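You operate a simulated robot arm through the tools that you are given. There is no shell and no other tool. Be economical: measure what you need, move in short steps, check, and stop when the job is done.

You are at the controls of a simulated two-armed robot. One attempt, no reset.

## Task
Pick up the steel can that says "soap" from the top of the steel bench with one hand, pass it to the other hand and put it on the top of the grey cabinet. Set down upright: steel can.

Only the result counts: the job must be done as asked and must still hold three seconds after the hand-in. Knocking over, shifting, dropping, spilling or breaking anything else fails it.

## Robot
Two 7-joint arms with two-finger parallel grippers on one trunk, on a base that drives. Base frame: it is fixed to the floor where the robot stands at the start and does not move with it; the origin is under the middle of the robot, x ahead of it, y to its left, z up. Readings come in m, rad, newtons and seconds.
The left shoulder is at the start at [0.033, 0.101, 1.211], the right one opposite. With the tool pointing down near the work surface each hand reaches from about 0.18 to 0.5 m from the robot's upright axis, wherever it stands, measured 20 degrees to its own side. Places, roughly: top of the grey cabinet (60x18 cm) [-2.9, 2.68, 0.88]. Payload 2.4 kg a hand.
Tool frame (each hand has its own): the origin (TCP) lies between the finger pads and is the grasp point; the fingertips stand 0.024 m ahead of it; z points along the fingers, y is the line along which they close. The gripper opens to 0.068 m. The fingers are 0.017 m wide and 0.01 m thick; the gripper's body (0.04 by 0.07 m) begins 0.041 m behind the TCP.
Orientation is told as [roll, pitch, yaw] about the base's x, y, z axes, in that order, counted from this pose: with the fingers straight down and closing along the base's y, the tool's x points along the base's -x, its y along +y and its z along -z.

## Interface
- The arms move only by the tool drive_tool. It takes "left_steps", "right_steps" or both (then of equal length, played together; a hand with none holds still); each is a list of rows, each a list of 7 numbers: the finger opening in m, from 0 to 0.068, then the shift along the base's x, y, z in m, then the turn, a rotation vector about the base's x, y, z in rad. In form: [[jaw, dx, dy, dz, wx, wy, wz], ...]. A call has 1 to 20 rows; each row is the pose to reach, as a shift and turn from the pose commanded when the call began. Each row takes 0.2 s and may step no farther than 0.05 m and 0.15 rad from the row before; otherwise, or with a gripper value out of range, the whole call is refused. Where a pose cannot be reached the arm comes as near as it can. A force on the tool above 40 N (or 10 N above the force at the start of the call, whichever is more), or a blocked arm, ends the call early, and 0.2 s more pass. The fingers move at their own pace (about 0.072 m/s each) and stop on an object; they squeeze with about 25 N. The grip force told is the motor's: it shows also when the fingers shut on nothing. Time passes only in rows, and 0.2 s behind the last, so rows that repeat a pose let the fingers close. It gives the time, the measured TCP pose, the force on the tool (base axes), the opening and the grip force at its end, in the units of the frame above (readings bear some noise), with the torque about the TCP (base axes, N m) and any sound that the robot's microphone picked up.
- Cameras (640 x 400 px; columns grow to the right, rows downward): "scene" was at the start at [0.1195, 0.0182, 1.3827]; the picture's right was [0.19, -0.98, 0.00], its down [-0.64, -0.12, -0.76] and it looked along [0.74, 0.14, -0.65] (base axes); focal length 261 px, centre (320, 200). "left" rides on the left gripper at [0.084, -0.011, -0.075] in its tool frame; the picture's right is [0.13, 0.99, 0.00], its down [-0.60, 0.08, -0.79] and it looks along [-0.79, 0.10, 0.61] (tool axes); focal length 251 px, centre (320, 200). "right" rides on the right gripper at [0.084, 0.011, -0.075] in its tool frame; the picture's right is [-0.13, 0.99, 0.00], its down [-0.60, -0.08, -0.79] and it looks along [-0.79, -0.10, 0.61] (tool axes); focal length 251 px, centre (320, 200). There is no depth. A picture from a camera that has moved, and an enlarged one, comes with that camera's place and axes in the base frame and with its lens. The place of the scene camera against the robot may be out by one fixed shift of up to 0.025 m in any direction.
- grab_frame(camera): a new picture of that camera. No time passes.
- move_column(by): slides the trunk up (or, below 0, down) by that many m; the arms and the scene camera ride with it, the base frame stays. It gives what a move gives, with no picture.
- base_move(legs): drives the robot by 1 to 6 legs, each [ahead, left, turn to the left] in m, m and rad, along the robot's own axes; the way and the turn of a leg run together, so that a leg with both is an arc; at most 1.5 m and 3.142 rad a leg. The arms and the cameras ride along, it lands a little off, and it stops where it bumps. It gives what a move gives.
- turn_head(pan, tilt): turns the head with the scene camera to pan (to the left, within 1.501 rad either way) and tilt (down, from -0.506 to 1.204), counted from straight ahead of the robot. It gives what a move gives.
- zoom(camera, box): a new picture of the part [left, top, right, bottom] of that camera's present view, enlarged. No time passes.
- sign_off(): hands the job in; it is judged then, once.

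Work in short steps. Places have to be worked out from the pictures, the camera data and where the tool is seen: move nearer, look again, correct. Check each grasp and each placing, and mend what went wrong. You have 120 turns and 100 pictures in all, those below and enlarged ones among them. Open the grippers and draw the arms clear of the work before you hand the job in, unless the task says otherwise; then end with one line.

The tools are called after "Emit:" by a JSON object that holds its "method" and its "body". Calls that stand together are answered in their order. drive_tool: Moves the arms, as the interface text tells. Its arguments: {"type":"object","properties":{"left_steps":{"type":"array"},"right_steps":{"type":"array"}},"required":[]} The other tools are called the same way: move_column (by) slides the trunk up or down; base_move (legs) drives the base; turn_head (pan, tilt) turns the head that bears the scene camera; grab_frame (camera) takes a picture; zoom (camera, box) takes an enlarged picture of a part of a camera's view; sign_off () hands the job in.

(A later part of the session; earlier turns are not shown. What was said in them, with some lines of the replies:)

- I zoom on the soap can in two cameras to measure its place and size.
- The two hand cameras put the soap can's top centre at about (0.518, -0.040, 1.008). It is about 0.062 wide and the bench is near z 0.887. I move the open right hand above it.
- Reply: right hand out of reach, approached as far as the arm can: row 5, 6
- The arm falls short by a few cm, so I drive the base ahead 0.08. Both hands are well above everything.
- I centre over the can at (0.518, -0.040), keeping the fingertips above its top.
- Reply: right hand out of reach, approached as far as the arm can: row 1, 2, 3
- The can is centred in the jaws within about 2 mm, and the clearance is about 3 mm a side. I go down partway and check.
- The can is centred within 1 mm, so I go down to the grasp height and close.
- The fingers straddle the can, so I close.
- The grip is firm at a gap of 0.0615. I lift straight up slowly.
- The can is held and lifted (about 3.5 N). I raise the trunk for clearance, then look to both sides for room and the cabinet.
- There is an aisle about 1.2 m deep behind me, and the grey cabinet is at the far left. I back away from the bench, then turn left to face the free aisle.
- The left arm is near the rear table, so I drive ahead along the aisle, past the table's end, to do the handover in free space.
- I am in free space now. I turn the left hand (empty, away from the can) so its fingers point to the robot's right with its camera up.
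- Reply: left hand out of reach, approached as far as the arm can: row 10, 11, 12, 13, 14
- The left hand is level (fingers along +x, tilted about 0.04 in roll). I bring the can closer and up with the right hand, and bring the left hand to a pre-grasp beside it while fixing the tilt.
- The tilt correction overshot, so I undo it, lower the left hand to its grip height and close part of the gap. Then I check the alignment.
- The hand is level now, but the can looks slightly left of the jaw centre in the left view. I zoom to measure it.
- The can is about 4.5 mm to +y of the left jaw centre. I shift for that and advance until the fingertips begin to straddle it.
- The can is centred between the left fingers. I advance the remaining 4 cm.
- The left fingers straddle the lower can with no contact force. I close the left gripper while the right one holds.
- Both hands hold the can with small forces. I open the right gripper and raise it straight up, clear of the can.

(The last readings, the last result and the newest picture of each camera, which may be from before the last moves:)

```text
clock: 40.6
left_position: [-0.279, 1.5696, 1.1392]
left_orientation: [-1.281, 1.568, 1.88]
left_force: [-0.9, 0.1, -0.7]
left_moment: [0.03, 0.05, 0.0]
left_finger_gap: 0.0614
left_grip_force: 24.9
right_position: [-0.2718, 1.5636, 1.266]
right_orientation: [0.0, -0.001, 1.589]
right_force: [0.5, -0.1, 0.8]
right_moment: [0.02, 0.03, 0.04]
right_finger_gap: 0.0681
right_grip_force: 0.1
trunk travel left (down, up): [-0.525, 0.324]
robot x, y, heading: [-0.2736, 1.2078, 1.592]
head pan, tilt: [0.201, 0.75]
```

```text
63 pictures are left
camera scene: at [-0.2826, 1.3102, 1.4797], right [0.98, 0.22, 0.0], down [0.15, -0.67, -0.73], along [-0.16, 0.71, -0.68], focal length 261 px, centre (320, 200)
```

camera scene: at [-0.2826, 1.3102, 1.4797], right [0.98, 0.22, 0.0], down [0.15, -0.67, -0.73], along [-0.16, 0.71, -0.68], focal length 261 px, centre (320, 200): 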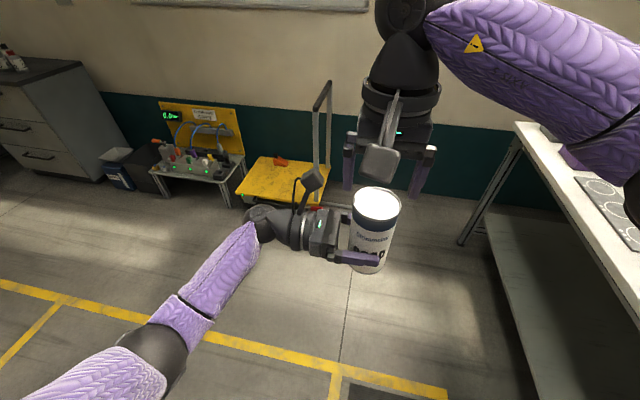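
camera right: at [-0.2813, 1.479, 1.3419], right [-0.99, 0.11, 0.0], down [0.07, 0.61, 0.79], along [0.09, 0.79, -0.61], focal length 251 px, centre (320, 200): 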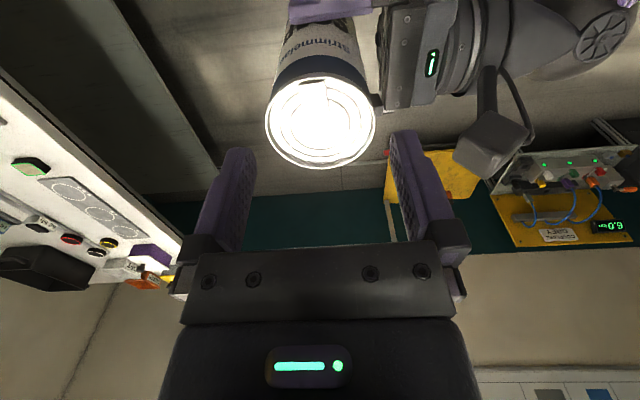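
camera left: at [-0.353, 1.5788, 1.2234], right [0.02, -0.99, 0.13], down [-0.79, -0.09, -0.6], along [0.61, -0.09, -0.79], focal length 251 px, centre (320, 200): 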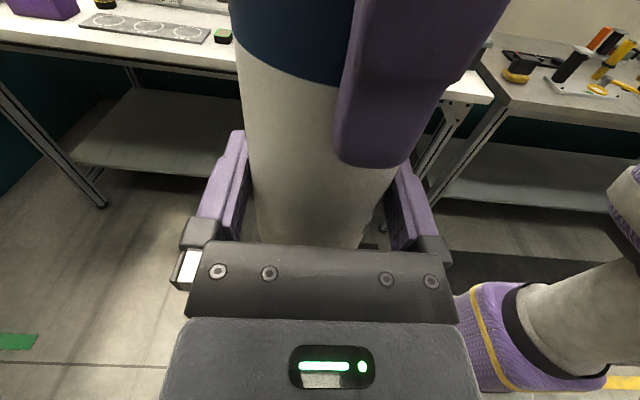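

The handover worked and the left hand holds the can alone. I pull the right hand back and aside, then drive into the open lane and turn toward the cabinet.

Emit:
{"method": "drive_tool", "body": {"right_steps": [[0.068, 0.01, -0.01, 0.04, 0, 0, 0], [0.068, 0.05, -0.03, 0.04, 0, 0, 0], [0.068, 0.09, -0.05, 0.03, 0, 0, 0], [0.068, 0.13, -0.07, 0.02, 0, 0, 0], [0.068, 0.16, -0.08, 0.01, 0, 0, 0], [0.068, 0.16, -0.08, 0.01, 0, 0, 0]]}}

Emit:
{"method": "base_move", "body": {"legs": [[0.42, 0, 0], [0, 0, 1.55]]}}

Emit:
{"method": "turn_head", "body": {"pan": 0, "tilt": 0.35}}

Emit:
{"method": "grab_frame", "body": {"camera": "scene"}}

```text
clock: 42.0
left_position: [-0.2781, 1.5701, 1.1404]
left_orientation: [-1.307, 1.567, 1.856]
left_force: [-0.5, 0.7, 0.1]
left_moment: [-0.04, 0.02, -0.01]
left_finger_gap: 0.0613
left_grip_force: 25.1
right_position: [-0.1107, 1.4808, 1.2772]
right_orientation: [0.0, 0.0, 1.586]
right_force: [0.2, -1.0, 0.2]
right_moment: [0.01, 0.0, 0.05]
right_finger_gap: 0.0682
right_grip_force: 0.1
trunk travel left (down, up): [-0.525, 0.324]
robot x, y, heading: [-0.2719, 1.2086, 1.588]
head pan, tilt: [0.201, 0.75]
```

```text
clock: 48.3
left_position: [-0.6399, 1.6221, 1.1394]
left_orientation: [-1.287, 1.567, -2.857]
left_force: [0.5, -0.7, -0.3]
left_moment: [-0.06, -0.02, -0.01]
left_finger_gap: 0.0614
left_grip_force: 25.1
right_position: [-0.55, 1.7863, 1.2768]
right_orientation: [0.001, 0.002, 3.138]
right_force: [-0.5, 0.5, 0.6]
right_moment: [0.0, -0.02, -0.03]
right_finger_gap: 0.0676
right_grip_force: 0.0
trunk travel left (down, up): [-0.525, 0.324]
robot x, y, heading: [-0.2765, 1.6217, 3.139]
head pan, tilt: [0.201, 0.75]
```

```text
clock: 49.2
left_position: [-0.641, 1.6215, 1.1393]
left_orientation: [-1.24, 1.567, -2.812]
left_force: [0.6, 0.4, 0.1]
left_moment: [-0.06, 0.0, -0.01]
left_finger_gap: 0.0614
left_grip_force: 25.3
right_position: [-0.5492, 1.7863, 1.2776]
right_orientation: [0.001, 0.002, 3.138]
right_force: [0.0, 0.7, -0.5]
right_moment: [-0.02, 0.02, 0.01]
right_finger_gap: 0.0681
right_grip_force: 0.1
trunk travel left (down, up): [-0.525, 0.324]
robot x, y, heading: [-0.2776, 1.6213, 3.137]
head pan, tilt: [0.0, 0.351]
```

```text
62 pictures are left
camera scene: at [-0.3825, 1.6226, 1.5153], right [0.0, 1.0, 0.0], down [0.34, 0.0, -0.94], along [-0.94, 0.0, -0.34], focal length 261 px, centre (320, 200)
```

scene: 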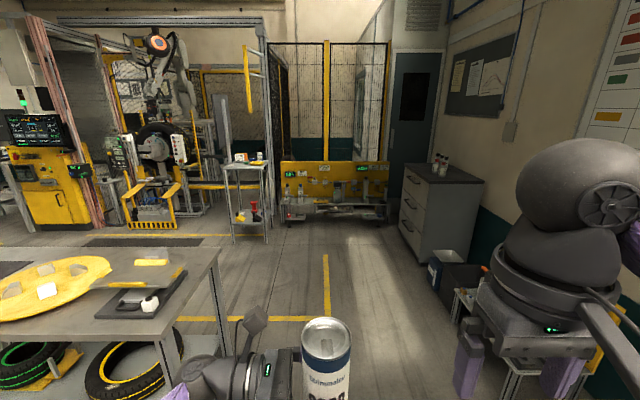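

The cabinet top spans about x -3.2 to -2.6, with its front edge near y 2.58 and bottles toward the rear. The lane is clear, so I drive along it, keeping right of the rear table, and then turn right to face the cabinet.

Emit:
{"method": "base_move", "body": {"legs": [[1.3, -0.18, 0], [1.25, 0, 0], [0, 0, -1.567]]}}

Emit:
{"method": "turn_head", "body": {"pan": 0, "tilt": 0.6}}

Emit:
{"method": "grab_frame", "body": {"camera": "scene"}}

```text
clock: 65.5
left_position: [-2.8107, 2.1495, 1.1393]
left_orientation: [-1.229, 1.567, 1.892]
left_force: [0.7, 0.1, 0.5]
left_moment: [0.01, 0.07, 0.01]
left_finger_gap: 0.0612
left_grip_force: 24.7
right_position: [-2.6481, 2.0558, 1.2766]
right_orientation: [0.001, -0.001, 1.548]
right_force: [0.8, -0.9, 0.1]
right_moment: [-0.03, 0.0, -0.01]
right_finger_gap: 0.068
right_grip_force: 0.1
trunk travel left (down, up): [-0.525, 0.324]
robot x, y, heading: [-2.8173, 1.7897, 1.547]
head pan, tilt: [0.0, 0.351]
```

```text
clock: 66.3
left_position: [-2.8106, 2.1499, 1.1403]
left_orientation: [-1.191, 1.568, 1.928]
left_force: [-0.5, 1.4, 0.7]
left_moment: [-0.02, 0.02, 0.0]
left_finger_gap: 0.0612
left_grip_force: 24.5
right_position: [-2.6471, 2.0559, 1.2773]
right_orientation: [0.0, -0.001, 1.548]
right_force: [-1.0, 0.9, -0.7]
right_moment: [0.04, -0.01, 0.01]
right_finger_gap: 0.068
right_grip_force: 0.1
trunk travel left (down, up): [-0.525, 0.324]
robot x, y, heading: [-2.8221, 1.7873, 1.548]
head pan, tilt: [0.0, 0.6]
```

```text
61 pictures are left
camera scene: at [-2.8086, 1.8983, 1.4927], right [1.0, -0.02, 0.0], down [-0.01, -0.56, -0.83], along [0.02, 0.82, -0.56], focal length 261 px, centre (320, 200)
```

scene: 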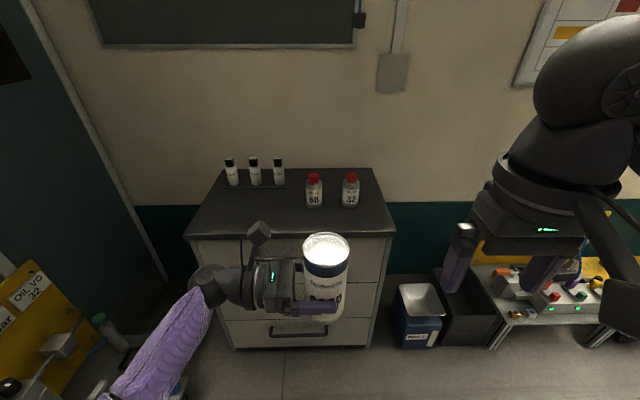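

The cabinet front edge is at y ≈ 2.573 and the bottles sit at y ≥ 2.74. The left wrist would graze the top if the hand came in along the cabinet. I test whether the hand can yaw about 45° so the wrist stays in front of the cabinet edge.

Emit:
{"method": "drive_tool", "body": {"left_steps": [[0.03, 0, 0.01, 0, 0, 0, 0.1], [0.03, 0, 0.02, 0, 0, 0, 0.2], [0.03, 0, 0.03, 0, 0, 0, 0.3], [0.03, 0, 0.04, 0, 0, 0, 0.4], [0.03, 0, 0.05, 0, 0, 0, 0.5], [0.03, 0, 0.06, 0, 0, 0, 0.6], [0.03, 0, 0.06, 0, 0, 0, 0.7], [0.03, 0, 0.06, 0, 0, 0, 0.8], [0.03, 0, 0.06, 0, 0, 0, 0.8]]}}

Emit:
{"method": "grab_frame", "body": {"camera": "left"}}

Emit:
{"method": "grab_frame", "body": {"camera": "scene"}}

```text
clock: 68.3
left_position: [-2.8101, 2.2098, 1.1408]
left_orientation: [-1.206, 1.568, 2.717]
left_force: [0.2, -0.4, 0.8]
left_moment: [-0.03, 0.01, -0.02]
left_finger_gap: 0.0614
left_grip_force: 24.7
right_position: [-2.6481, 2.0569, 1.278]
right_orientation: [0.0, 0.0, 1.548]
right_force: [0.3, 1.1, 0.6]
right_moment: [-0.01, 0.02, -0.01]
right_finger_gap: 0.0683
right_grip_force: 0.2
trunk travel left (down, up): [-0.525, 0.324]
robot x, y, heading: [-2.8142, 1.7854, 1.547]
head pan, tilt: [0.0, 0.6]
```

```text
60 pictures are left
camera left: at [-2.8708, 2.1653, 1.2236], right [0.7, -0.7, 0.13], down [-0.51, -0.61, -0.6], along [0.5, 0.36, -0.79], focal length 251 px, centre (320, 200)
```

left: 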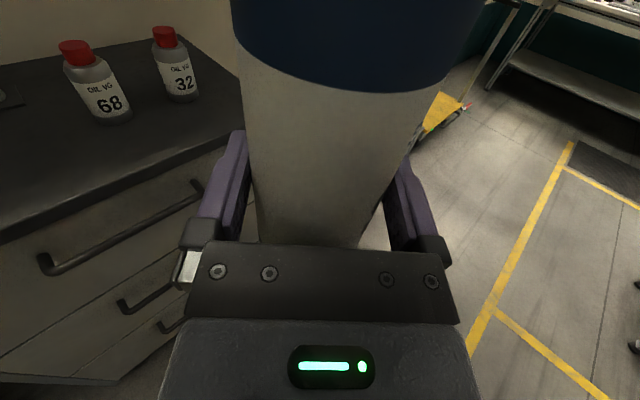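

```text
59 pictures are left
camera scene: at [-2.8088, 1.8984, 1.4926], right [1.0, -0.02, 0.0], down [-0.01, -0.57, -0.82], along [0.02, 0.82, -0.57], focal length 261 px, centre (320, 200)
```

scene: 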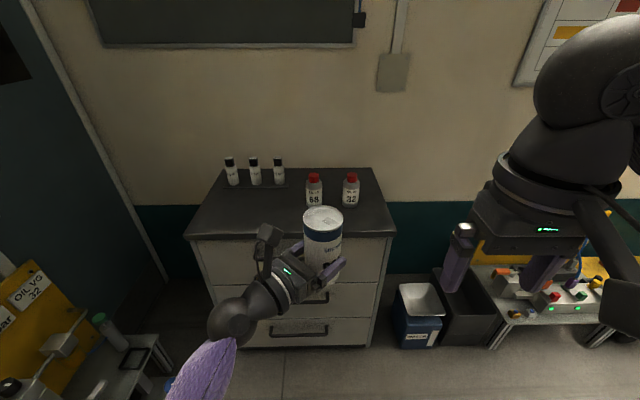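

That worked perfectly and the hand stays level. I yaw another 0.6 rad so the fingers point nearly straight into the cabinet, and reach a bit further ahead.

Emit:
{"method": "drive_tool", "body": {"left_steps": [[0.03, 0, 0.005, 0, 0, 0, 0.1], [0.03, 0, 0.01, 0, 0, 0, 0.2], [0.03, 0, 0.015, 0, 0, 0, 0.3], [0.03, 0, 0.02, 0, 0, 0, 0.4], [0.03, 0, 0.025, 0, 0, 0, 0.5], [0.03, 0, 0.03, 0, 0, 0, 0.6], [0.03, 0, 0.03, 0, 0, 0, 0.6]]}}

Emit:
{"method": "grab_frame", "body": {"camera": "left"}}

Emit:
{"method": "grab_frame", "body": {"camera": "scene"}}

```text
clock: 69.3
left_position: [-2.8612, 2.2372, 1.1147]
left_orientation: [-1.26, 1.345, 3.078]
left_force: [-0.2, -0.3, -0.8]
left_moment: [-0.01, 0.0, -0.03]
left_finger_gap: 0.0614
left_grip_force: 25.0
right_position: [-2.6468, 2.0557, 1.2773]
right_orientation: [0.003, 0.0, 1.546]
right_force: [-0.5, 0.3, 0.0]
right_moment: [-0.01, -0.01, 0.02]
right_finger_gap: 0.0678
right_grip_force: 0.0
trunk travel left (down, up): [-0.525, 0.324]
robot x, y, heading: [-2.8197, 1.7893, 1.544]
head pan, tilt: [0.0, 0.6]
stopped in row 5 (left hand): the arm was blocked; the commanded pose is now the measured one
```

```text
58 pictures are left
camera left: at [-2.8788, 2.1705, 1.2037], right [0.93, -0.36, -0.08], down [-0.35, -0.76, -0.55], along [0.14, 0.54, -0.83], focal length 251 px, centre (320, 200)
```

left: 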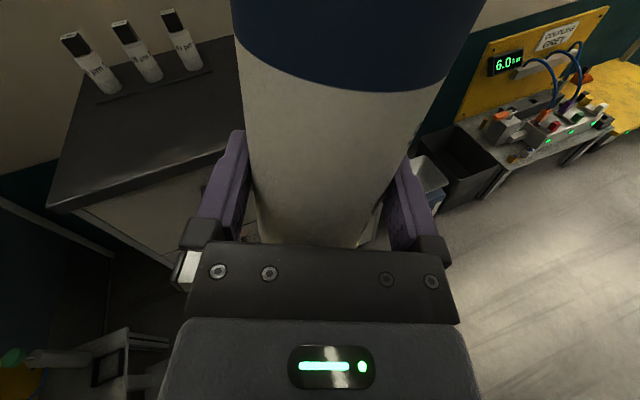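

```text
57 pictures are left
camera scene: at [-2.8084, 1.8982, 1.4926], right [1.0, -0.02, 0.0], down [-0.01, -0.57, -0.82], along [0.02, 0.82, -0.57], focal length 261 px, centre (320, 200)
```

scene: 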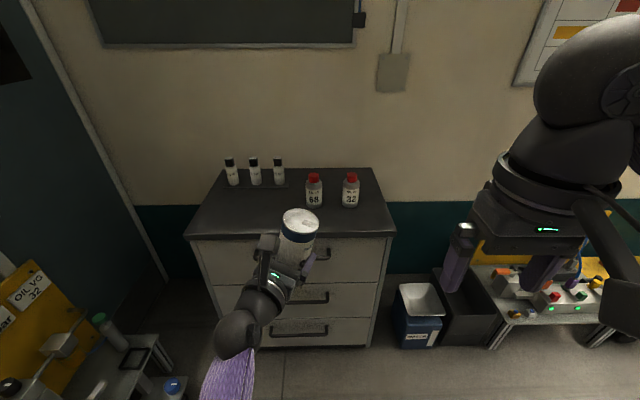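

The wrist hit a joint limit, so I go back to the good level 45° pose.

Emit:
{"method": "drive_tool", "body": {"left_steps": [[0.03, 0.0102, -0.0054, 0.0052, -0.0117, -0.0432, -0.0818], [0.03, 0.0204, -0.0108, 0.0104, -0.0234, -0.0864, -0.1636], [0.03, 0.0306, -0.0162, 0.0156, -0.0352, -0.1296, -0.2454], [0.03, 0.0408, -0.0216, 0.0208, -0.0469, -0.1728, -0.3272], [0.03, 0.051, -0.027, 0.026, -0.0586, -0.216, -0.409], [0.03, 0.051, -0.027, 0.026, -0.0586, -0.216, -0.409]]}}

Emit:
{"method": "grab_frame", "body": {"camera": "left"}}

```text
clock: 70.7
left_position: [-2.8095, 2.2098, 1.1409]
left_orientation: [2.797, 1.568, 0.441]
left_force: [-0.2, -0.2, -0.7]
left_moment: [-0.04, 0.0, 0.02]
left_finger_gap: 0.0615
left_grip_force: 25.0
right_position: [-2.6479, 2.0565, 1.276]
right_orientation: [0.0, -0.001, 1.547]
right_force: [0.1, -0.5, 0.3]
right_moment: [-0.01, -0.01, 0.01]
right_finger_gap: 0.068
right_grip_force: 0.1
trunk travel left (down, up): [-0.525, 0.324]
robot x, y, heading: [-2.8198, 1.7899, 1.545]
head pan, tilt: [0.0, 0.6]
```

```text
56 pictures are left
camera left: at [-2.8699, 2.1651, 1.224], right [0.7, -0.7, 0.13], down [-0.5, -0.62, -0.61], along [0.5, 0.36, -0.79], focal length 251 px, centre (320, 200)
```

left: 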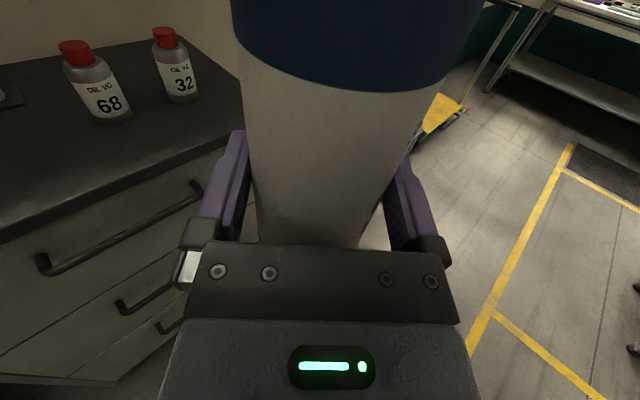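

The hand is level again and the can is upright in the jaws. I reach 6 cm further ahead, then turn the base 0.40 left so the fingers point about 68° into the cabinet, and move to a staging spot.

Emit:
{"method": "drive_tool", "body": {"left_steps": [[0.03, 0, 0.02, 0, 0, 0, 0], [0.03, 0, 0.04, 0, 0, 0, 0], [0.03, 0, 0.06, 0, 0, 0, 0], [0.03, 0, 0.06, 0, 0, 0, 0]]}}

Emit:
{"method": "base_move", "body": {"legs": [[0, 0, 0.4], [0.226, -0.135, 0]]}}

Emit:
{"method": "grab_frame", "body": {"camera": "scene"}}

Emit:
{"method": "grab_frame", "body": {"camera": "left"}}

```text
clock: 71.7
left_position: [-2.8087, 2.2714, 1.1415]
left_orientation: [2.843, 1.568, 0.485]
left_force: [-0.4, 0.1, 0.1]
left_moment: [-0.01, 0.01, 0.02]
left_finger_gap: 0.0612
left_grip_force: 25.2
right_position: [-2.6476, 2.0551, 1.2769]
right_orientation: [0.0, 0.001, 1.545]
right_force: [-0.6, -0.3, -0.4]
right_moment: [0.0, 0.03, -0.02]
right_finger_gap: 0.068
right_grip_force: 0.0
trunk travel left (down, up): [-0.525, 0.324]
robot x, y, heading: [-2.8209, 1.7867, 1.545]
head pan, tilt: [0.0, 0.6]
```

```text
clock: 74.8
left_position: [-2.9537, 2.4986, 1.1425]
left_orientation: [2.651, 1.569, 0.693]
left_force: [1.2, 0.5, -2.8]
left_moment: [-0.03, 0.0, -0.01]
left_finger_gap: 0.0613
left_grip_force: 25.6
right_position: [-2.7219, 2.3632, 1.277]
right_orientation: [0.001, 0.0, 1.944]
right_force: [-0.8, 0.0, -0.5]
right_moment: [-0.06, -0.02, 0.0]
right_finger_gap: 0.068
right_grip_force: 0.1
trunk travel left (down, up): [-0.525, 0.324]
robot x, y, heading: [-2.7751, 2.0519, 1.95]
head pan, tilt: [0.0, 0.6]
```

```text
55 pictures are left
camera scene: at [-2.807, 2.1536, 1.4925], right [0.93, 0.37, 0.0], down [0.21, -0.53, -0.82], along [-0.3, 0.77, -0.57], focal length 261 px, centre (320, 200)
```

scene: 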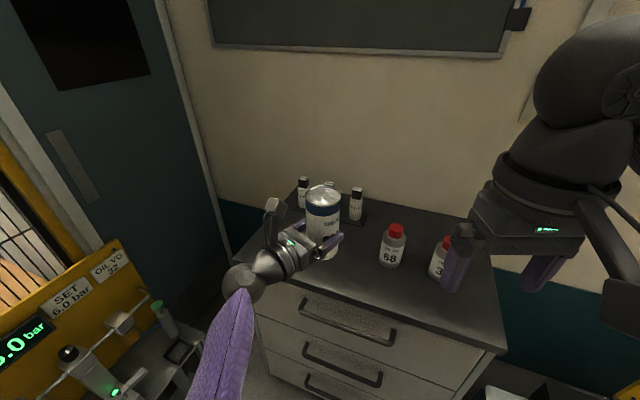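

```text
54 pictures are left
camera left: at [-2.9907, 2.434, 1.2253], right [0.92, -0.37, 0.13], down [-0.23, -0.76, -0.6], along [0.33, 0.53, -0.79], focal length 251 px, centre (320, 200)
```

left: 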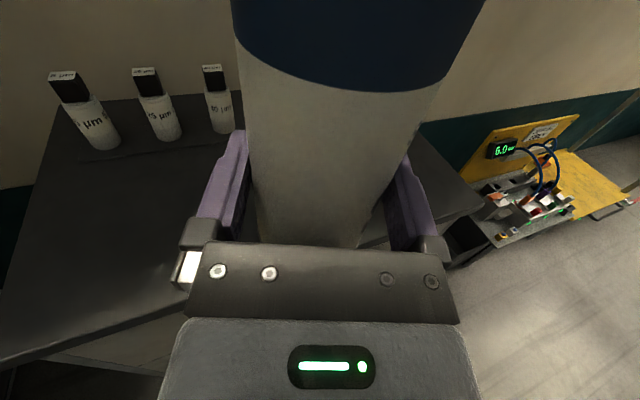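

The estimates agree: bottle 68 is at (-2.80, 2.74) and the front edge is at y ≈ 2.55–2.575. I drive the last 13 cm so the can comes over about (-2.95, 2.64), then look down-left at the elbow's surroundings before lowering.

Emit:
{"method": "base_move", "body": {"legs": [[0.125, -0.05, 0]]}}

Emit:
{"method": "turn_head", "body": {"pan": 0.8, "tilt": 0.9}}

Emit:
{"method": "grab_frame", "body": {"camera": "scene"}}

Emit:
{"method": "grab_frame", "body": {"camera": "left"}}

```text
clock: 76.1
left_position: [-2.9519, 2.6367, 1.1418]
left_orientation: [2.34, 1.568, 0.379]
left_force: [0.8, 0.0, -3.9]
left_moment: [-0.01, 0.01, 0.01]
left_finger_gap: 0.0611
left_grip_force: 25.0
right_position: [-2.7197, 2.4998, 1.2769]
right_orientation: [0.0, 0.003, 1.943]
right_force: [-0.2, 1.0, 0.5]
right_moment: [-0.02, 0.01, -0.03]
right_finger_gap: 0.0679
right_grip_force: 0.2
trunk travel left (down, up): [-0.525, 0.324]
robot x, y, heading: [-2.7775, 2.1877, 1.945]
head pan, tilt: [0.0, 0.6]
```

```text
clock: 77.2
left_position: [-2.9514, 2.6343, 1.1421]
left_orientation: [2.752, 1.57, 0.792]
left_force: [0.0, 0.1, -2.5]
left_moment: [-0.06, -0.03, -0.02]
left_finger_gap: 0.0611
left_grip_force: 24.8
right_position: [-2.7204, 2.4992, 1.2766]
right_orientation: [0.0, 0.001, 1.943]
right_force: [0.8, 0.4, 0.4]
right_moment: [0.01, 0.02, 0.0]
right_finger_gap: 0.068
right_grip_force: 0.1
trunk travel left (down, up): [-0.525, 0.324]
robot x, y, heading: [-2.78, 2.1883, 1.942]
head pan, tilt: [0.799, 0.901]
```

```text
53 pictures are left
camera scene: at [-2.8439, 2.2354, 1.4679], right [0.39, 0.92, 0.0], down [0.72, -0.31, -0.62], along [-0.57, 0.24, -0.78], focal length 261 px, centre (320, 200)
```

scene: 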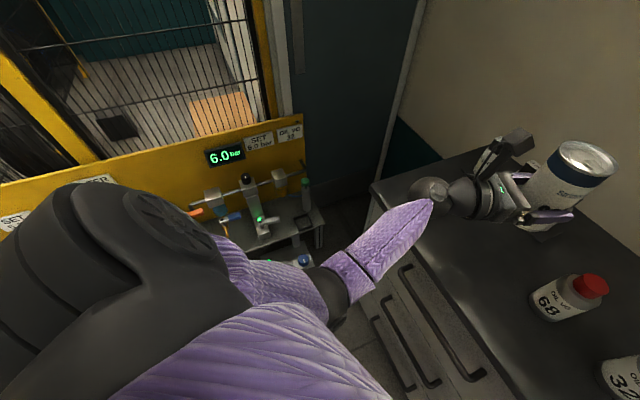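

```text
52 pictures are left
camera left: at [-2.9893, 2.5693, 1.2254], right [0.92, -0.38, 0.13], down [-0.23, -0.76, -0.61], along [0.33, 0.53, -0.79], focal length 251 px, centre (320, 200)
```

left: 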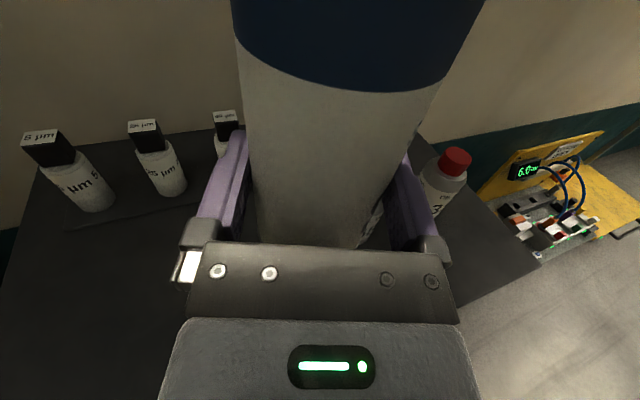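

The space under the arm is clear: the elbow and wrist are in front of the cabinet. I lower the trunk 0.19, leaving about 3 cm, and check.

Emit:
{"method": "move_column", "body": {"by": -0.19}}

Emit:
{"method": "turn_head", "body": {"pan": 0.15, "tilt": 0.75}}

Emit:
{"method": "grab_frame", "body": {"camera": "scene"}}

Emit:
{"method": "grab_frame", "body": {"camera": "right"}}

```text
clock: 79.3
left_position: [-2.9513, 2.6341, 0.9535]
left_orientation: [2.973, 1.569, 1.015]
left_force: [0.1, -0.3, -2.9]
left_moment: [-0.02, 0.01, -0.02]
left_finger_gap: 0.061
left_grip_force: 24.8
right_position: [-2.7197, 2.4996, 1.0875]
right_orientation: [-0.002, 0.0, 1.941]
right_force: [0.3, -0.9, 0.0]
right_moment: [-0.01, 0.0, -0.02]
right_finger_gap: 0.0682
right_grip_force: 0.1
trunk travel left (down, up): [-0.335, 0.514]
robot x, y, heading: [-2.7758, 2.1858, 1.945]
head pan, tilt: [0.799, 0.901]
```

```text
clock: 80.3
left_position: [-2.9511, 2.6348, 0.9522]
left_orientation: [2.788, 1.569, 0.827]
left_force: [-0.2, -0.6, -3.7]
left_moment: [-0.04, 0.02, 0.01]
left_finger_gap: 0.0613
left_grip_force: 25.1
right_position: [-2.7205, 2.4994, 1.087]
right_orientation: [-0.002, -0.001, 1.944]
right_force: [-0.5, -0.2, -0.3]
right_moment: [0.02, -0.01, 0.0]
right_finger_gap: 0.0677
right_grip_force: 0.0
trunk travel left (down, up): [-0.335, 0.514]
robot x, y, heading: [-2.7756, 2.185, 1.94]
head pan, tilt: [0.15, 0.75]
```

```text
51 pictures are left
camera scene: at [-2.8242, 2.2996, 1.2886], right [0.87, 0.5, 0.0], down [0.34, -0.59, -0.73], along [-0.36, 0.63, -0.68], focal length 261 px, centre (320, 200)
```

scene: 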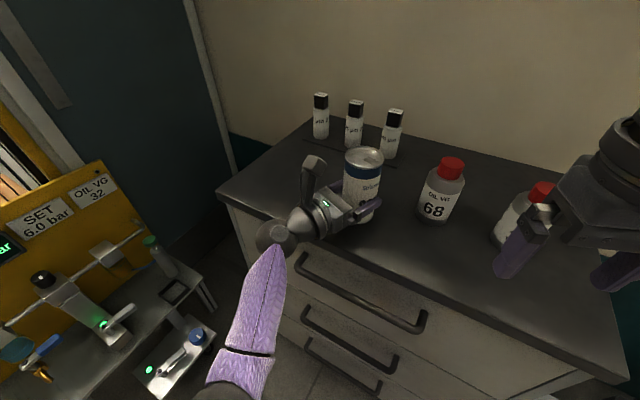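

```text
50 pictures are left
camera right: at [-2.7002, 2.4167, 1.1628], right [-0.97, -0.24, 0.0], down [-0.15, 0.59, 0.79], along [-0.19, 0.77, -0.61], focal length 251 px, centre (320, 200)
```

right: 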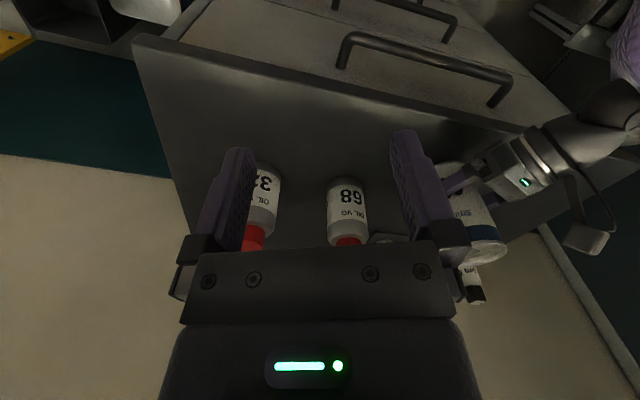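

There is about 3 cm to go and the wrist is outside the edge (y ≈ 2.565). I lower with the arm in small steps and watch the force.

Emit:
{"method": "drive_tool", "body": {"left_steps": [[0.03, 0, 0, -0.008, 0, 0, 0], [0.03, 0, 0, -0.016, 0, 0, 0], [0.03, 0, 0, -0.022, 0, 0, 0], [0.03, 0, 0, -0.025, 0, 0, 0], [0.03, 0, 0, -0.025, 0, 0, 0]]}}

Emit:
{"method": "zoom", "body": {"camera": "scene", "box": [240, 130, 440, 255]}}

Emit:
{"method": "zoom", "body": {"camera": "right", "box": [400, 100, 640, 280]}}

```text
clock: 81.5
left_position: [-2.9522, 2.6338, 0.9293]
left_orientation: [-3.045, 1.563, 1.279]
left_force: [-5.0, 6.6, 16.9]
left_moment: [-0.15, 0.26, -0.1]
left_finger_gap: 0.0612
left_grip_force: 25.1
right_position: [-2.7199, 2.4971, 1.0874]
right_orientation: [0.0, 0.0, 1.943]
right_force: [-0.7, 0.3, -0.4]
right_moment: [0.04, -0.04, 0.0]
right_finger_gap: 0.068
right_grip_force: 0.0
trunk travel left (down, up): [-0.335, 0.514]
robot x, y, heading: [-2.775, 2.1844, 1.944]
head pan, tilt: [0.15, 0.75]
```

```text
3.20 times, centred on (340, 192) of scene
camera zoom: at [-2.8242, 2.2991, 1.2889], right [0.87, 0.5, 0.0], down [0.34, -0.59, -0.73], along [-0.36, 0.63, -0.68], focal length 834 px, centre (256, 224)
```

zoom: 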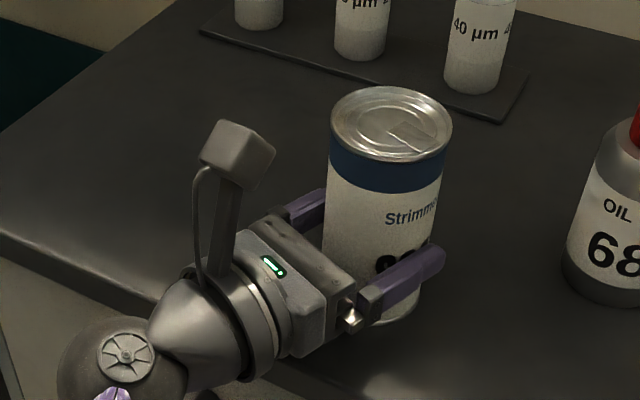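

```text
2.22 times, centred on (520, 190) of right
camera zoom: at [-2.7002, 2.4162, 1.1632], right [-0.97, -0.24, 0.0], down [-0.15, 0.59, 0.79], along [-0.19, 0.77, -0.61], focal length 559 px, centre (-124, 222)
```

zoom: 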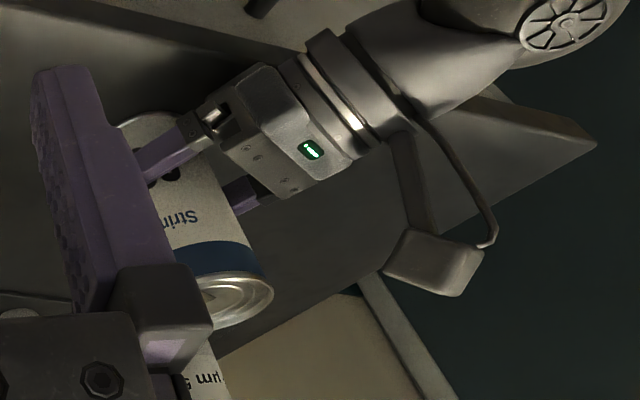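

The can has touched down: about 20 N upward, with a small moment that fits the can's base rather than the wrist. I ease the press by 1.5 mm, then open gently.

Emit:
{"method": "drive_tool", "body": {"left_steps": [[0.03, 0, 0, 0.0015, 0, 0, 0], [0.03, 0, 0, 0.0015, 0, 0, 0]]}}

Emit:
{"method": "zoom", "body": {"camera": "scene", "box": [280, 130, 440, 230]}}

```text
clock: 82.1
left_position: [-2.9521, 2.6326, 0.9292]
left_orientation: [3.126, 1.567, 1.166]
left_force: [-5.1, 5.1, 13.3]
left_moment: [0.28, 0.23, 0.05]
left_finger_gap: 0.0613
left_grip_force: 25.3
right_position: [-2.7204, 2.4986, 1.0882]
right_orientation: [0.001, 0.0, 1.942]
right_force: [0.2, 0.3, 0.0]
right_moment: [0.03, -0.01, -0.03]
right_finger_gap: 0.0681
right_grip_force: 0.0
trunk travel left (down, up): [-0.335, 0.514]
robot x, y, heading: [-2.7772, 2.1859, 1.942]
head pan, tilt: [0.15, 0.75]
```

```text
4.00 times, centred on (360, 180) of scene
camera zoom: at [-2.8243, 2.2991, 1.2887], right [0.87, 0.5, 0.0], down [0.34, -0.59, -0.73], along [-0.36, 0.63, -0.68], focal length 1042 px, centre (160, 280)
```

zoom: 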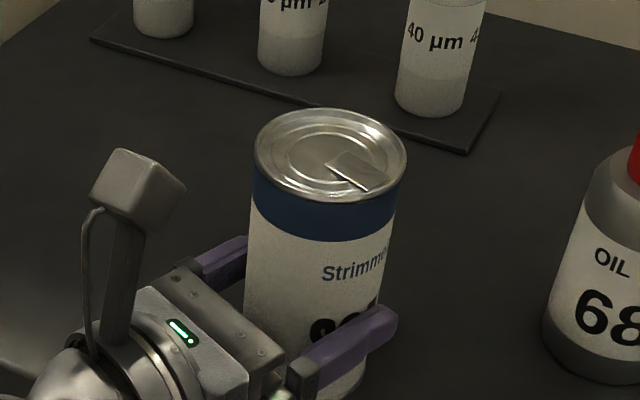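

The can stands upright on the top. I open the left gripper.

Emit:
{"method": "drive_tool", "body": {"left_steps": [[0.06, 0, 0, 0.001, 0, 0, 0], [0.063, 0, 0, 0.001, 0, 0, 0], [0.066, 0, 0, 0.001, 0, 0, 0], [0.068, 0, 0, 0.001, 0, 0, 0], [0.068, 0, 0, 0.001, 0, 0, 0]]}}

Emit:
{"method": "grab_frame", "body": {"camera": "left"}}

Emit:
{"method": "zoom", "body": {"camera": "scene", "box": [280, 130, 440, 230]}}

```text
clock: 83.3
left_position: [-2.951, 2.6341, 0.9297]
left_orientation: [2.885, 1.569, 0.922]
left_force: [-0.5, -0.3, 0.3]
left_moment: [0.01, 0.02, 0.01]
left_finger_gap: 0.068
left_grip_force: 0.0
right_position: [-2.7194, 2.498, 1.0876]
right_orientation: [0.0, -0.001, 1.942]
right_force: [-0.1, -0.3, -0.4]
right_moment: [0.0, 0.0, 0.01]
right_finger_gap: 0.0681
right_grip_force: 0.1
trunk travel left (down, up): [-0.335, 0.514]
robot x, y, heading: [-2.776, 2.1891, 1.941]
head pan, tilt: [0.15, 0.75]
```

```text
46 pictures are left
camera left: at [-2.9894, 2.5692, 1.013], right [0.92, -0.38, 0.13], down [-0.23, -0.76, -0.61], along [0.33, 0.53, -0.79], focal length 251 px, centre (320, 200)
```

left: 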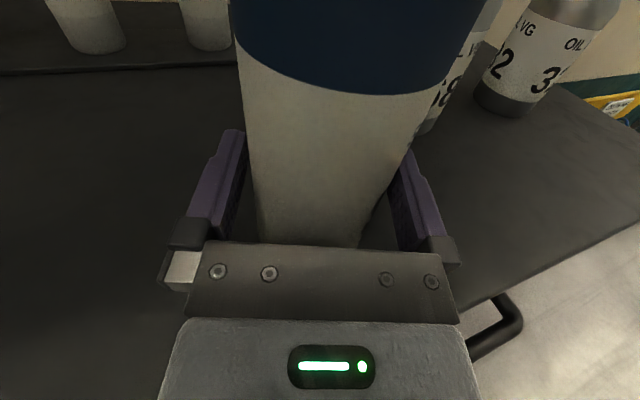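

```text
4.00 times, centred on (360, 180) of scene
camera zoom: at [-2.824, 2.2994, 1.2886], right [0.87, 0.5, 0.0], down [0.34, -0.59, -0.73], along [-0.36, 0.63, -0.68], focal length 1042 px, centre (160, 280)
```

zoom: 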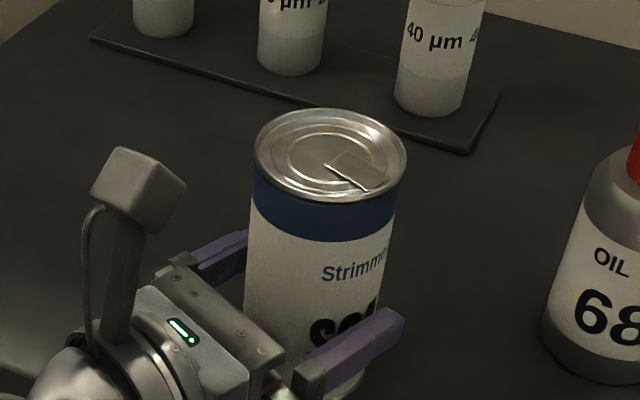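

The can stands free with no force on the hand. I draw the left hand straight back along its fingers, slowly.

Emit:
{"method": "drive_tool", "body": {"left_steps": [[0.068, -0.0046, -0.011, 0, 0, 0, 0], [0.068, -0.0092, -0.022, 0, 0, 0, 0], [0.068, -0.0138, -0.033, 0, 0, 0, 0], [0.068, -0.0184, -0.044, 0, 0, 0, 0], [0.068, -0.023, -0.055, 0, 0, 0, 0], [0.068, -0.0276, -0.066, 0, 0, 0, 0], [0.068, -0.0322, -0.077, 0, 0, 0, 0], [0.068, -0.0368, -0.088, 0, 0, 0, 0], [0.068, -0.0368, -0.088, 0, 0, 0, 0]]}}

Emit:
{"method": "grab_frame", "body": {"camera": "left"}}

Emit:
{"method": "grab_frame", "body": {"camera": "scene"}}

```text
clock: 85.3
left_position: [-2.9874, 2.5458, 0.9301]
left_orientation: [2.924, 1.569, 0.961]
left_force: [0.1, -0.1, 0.0]
left_moment: [0.02, -0.02, -0.02]
left_finger_gap: 0.0679
left_grip_force: 0.1
right_position: [-2.7199, 2.4983, 1.0864]
right_orientation: [0.0, 0.0, 1.944]
right_force: [-1.0, 0.2, -0.2]
right_moment: [0.03, 0.01, -0.02]
right_finger_gap: 0.0682
right_grip_force: 0.1
trunk travel left (down, up): [-0.335, 0.514]
robot x, y, heading: [-2.7751, 2.1891, 1.945]
head pan, tilt: [0.15, 0.75]
```

```text
44 pictures are left
camera left: at [-3.0252, 2.4806, 1.0132], right [0.92, -0.38, 0.13], down [-0.23, -0.76, -0.61], along [0.33, 0.53, -0.79], focal length 251 px, centre (320, 200)
```

left: 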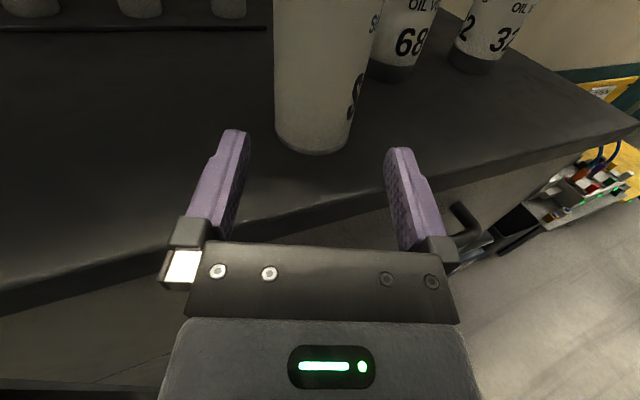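

```text
43 pictures are left
camera scene: at [-2.8241, 2.2993, 1.2886], right [0.87, 0.5, 0.0], down [0.34, -0.59, -0.73], along [-0.36, 0.63, -0.68], focal length 261 px, centre (320, 200)
```

scene: 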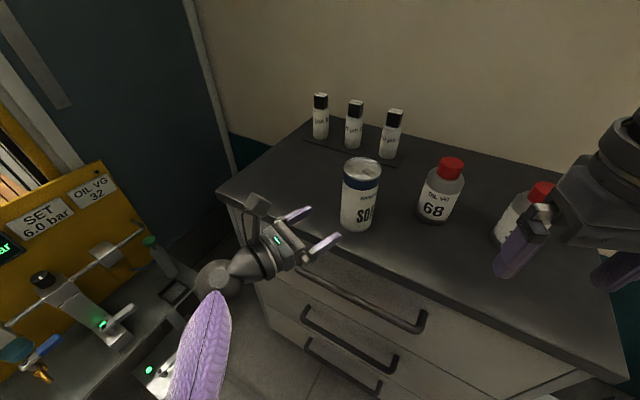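

The can stands upright on the cabinet and the bottles are untouched. I back the base off so both hands are well clear, then do a last check.

Emit:
{"method": "base_move", "body": {"legs": [[-0.25, 0, 0]]}}

Emit:
{"method": "grab_frame", "body": {"camera": "scene"}}

```text
clock: 87.1
left_position: [-2.8979, 2.3143, 0.9299]
left_orientation: [3.006, 1.569, 1.047]
left_force: [0.0, -0.1, -0.7]
left_moment: [-0.01, 0.0, -0.01]
left_finger_gap: 0.0681
left_grip_force: 0.0
right_position: [-2.6297, 2.2677, 1.0875]
right_orientation: [-0.001, -0.001, 1.942]
right_force: [0.7, 0.0, -0.6]
right_moment: [0.0, -0.04, 0.0]
right_finger_gap: 0.0681
right_grip_force: 0.1
trunk travel left (down, up): [-0.335, 0.514]
robot x, y, heading: [-2.6868, 1.9576, 1.937]
head pan, tilt: [0.15, 0.75]
```

```text
42 pictures are left
camera scene: at [-2.7342, 2.0684, 1.2887], right [0.87, 0.5, 0.0], down [0.34, -0.59, -0.73], along [-0.36, 0.63, -0.68], focal length 261 px, centre (320, 200)
```

scene: 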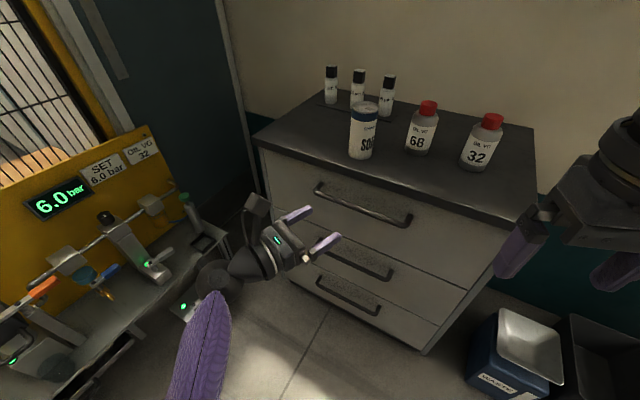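

The can is upright on the cabinet top, both grippers are open and clear, and nothing else has moved. I hand the job in.

Emit:
{"method": "sign_off", "body": {}}

```text
The job is handed in.
```

The "soap" can was picked up with the right hand, passed to the left in mid-air and set down upright on top of the grey cabinet; nothing else was touched, and the job is handed in.
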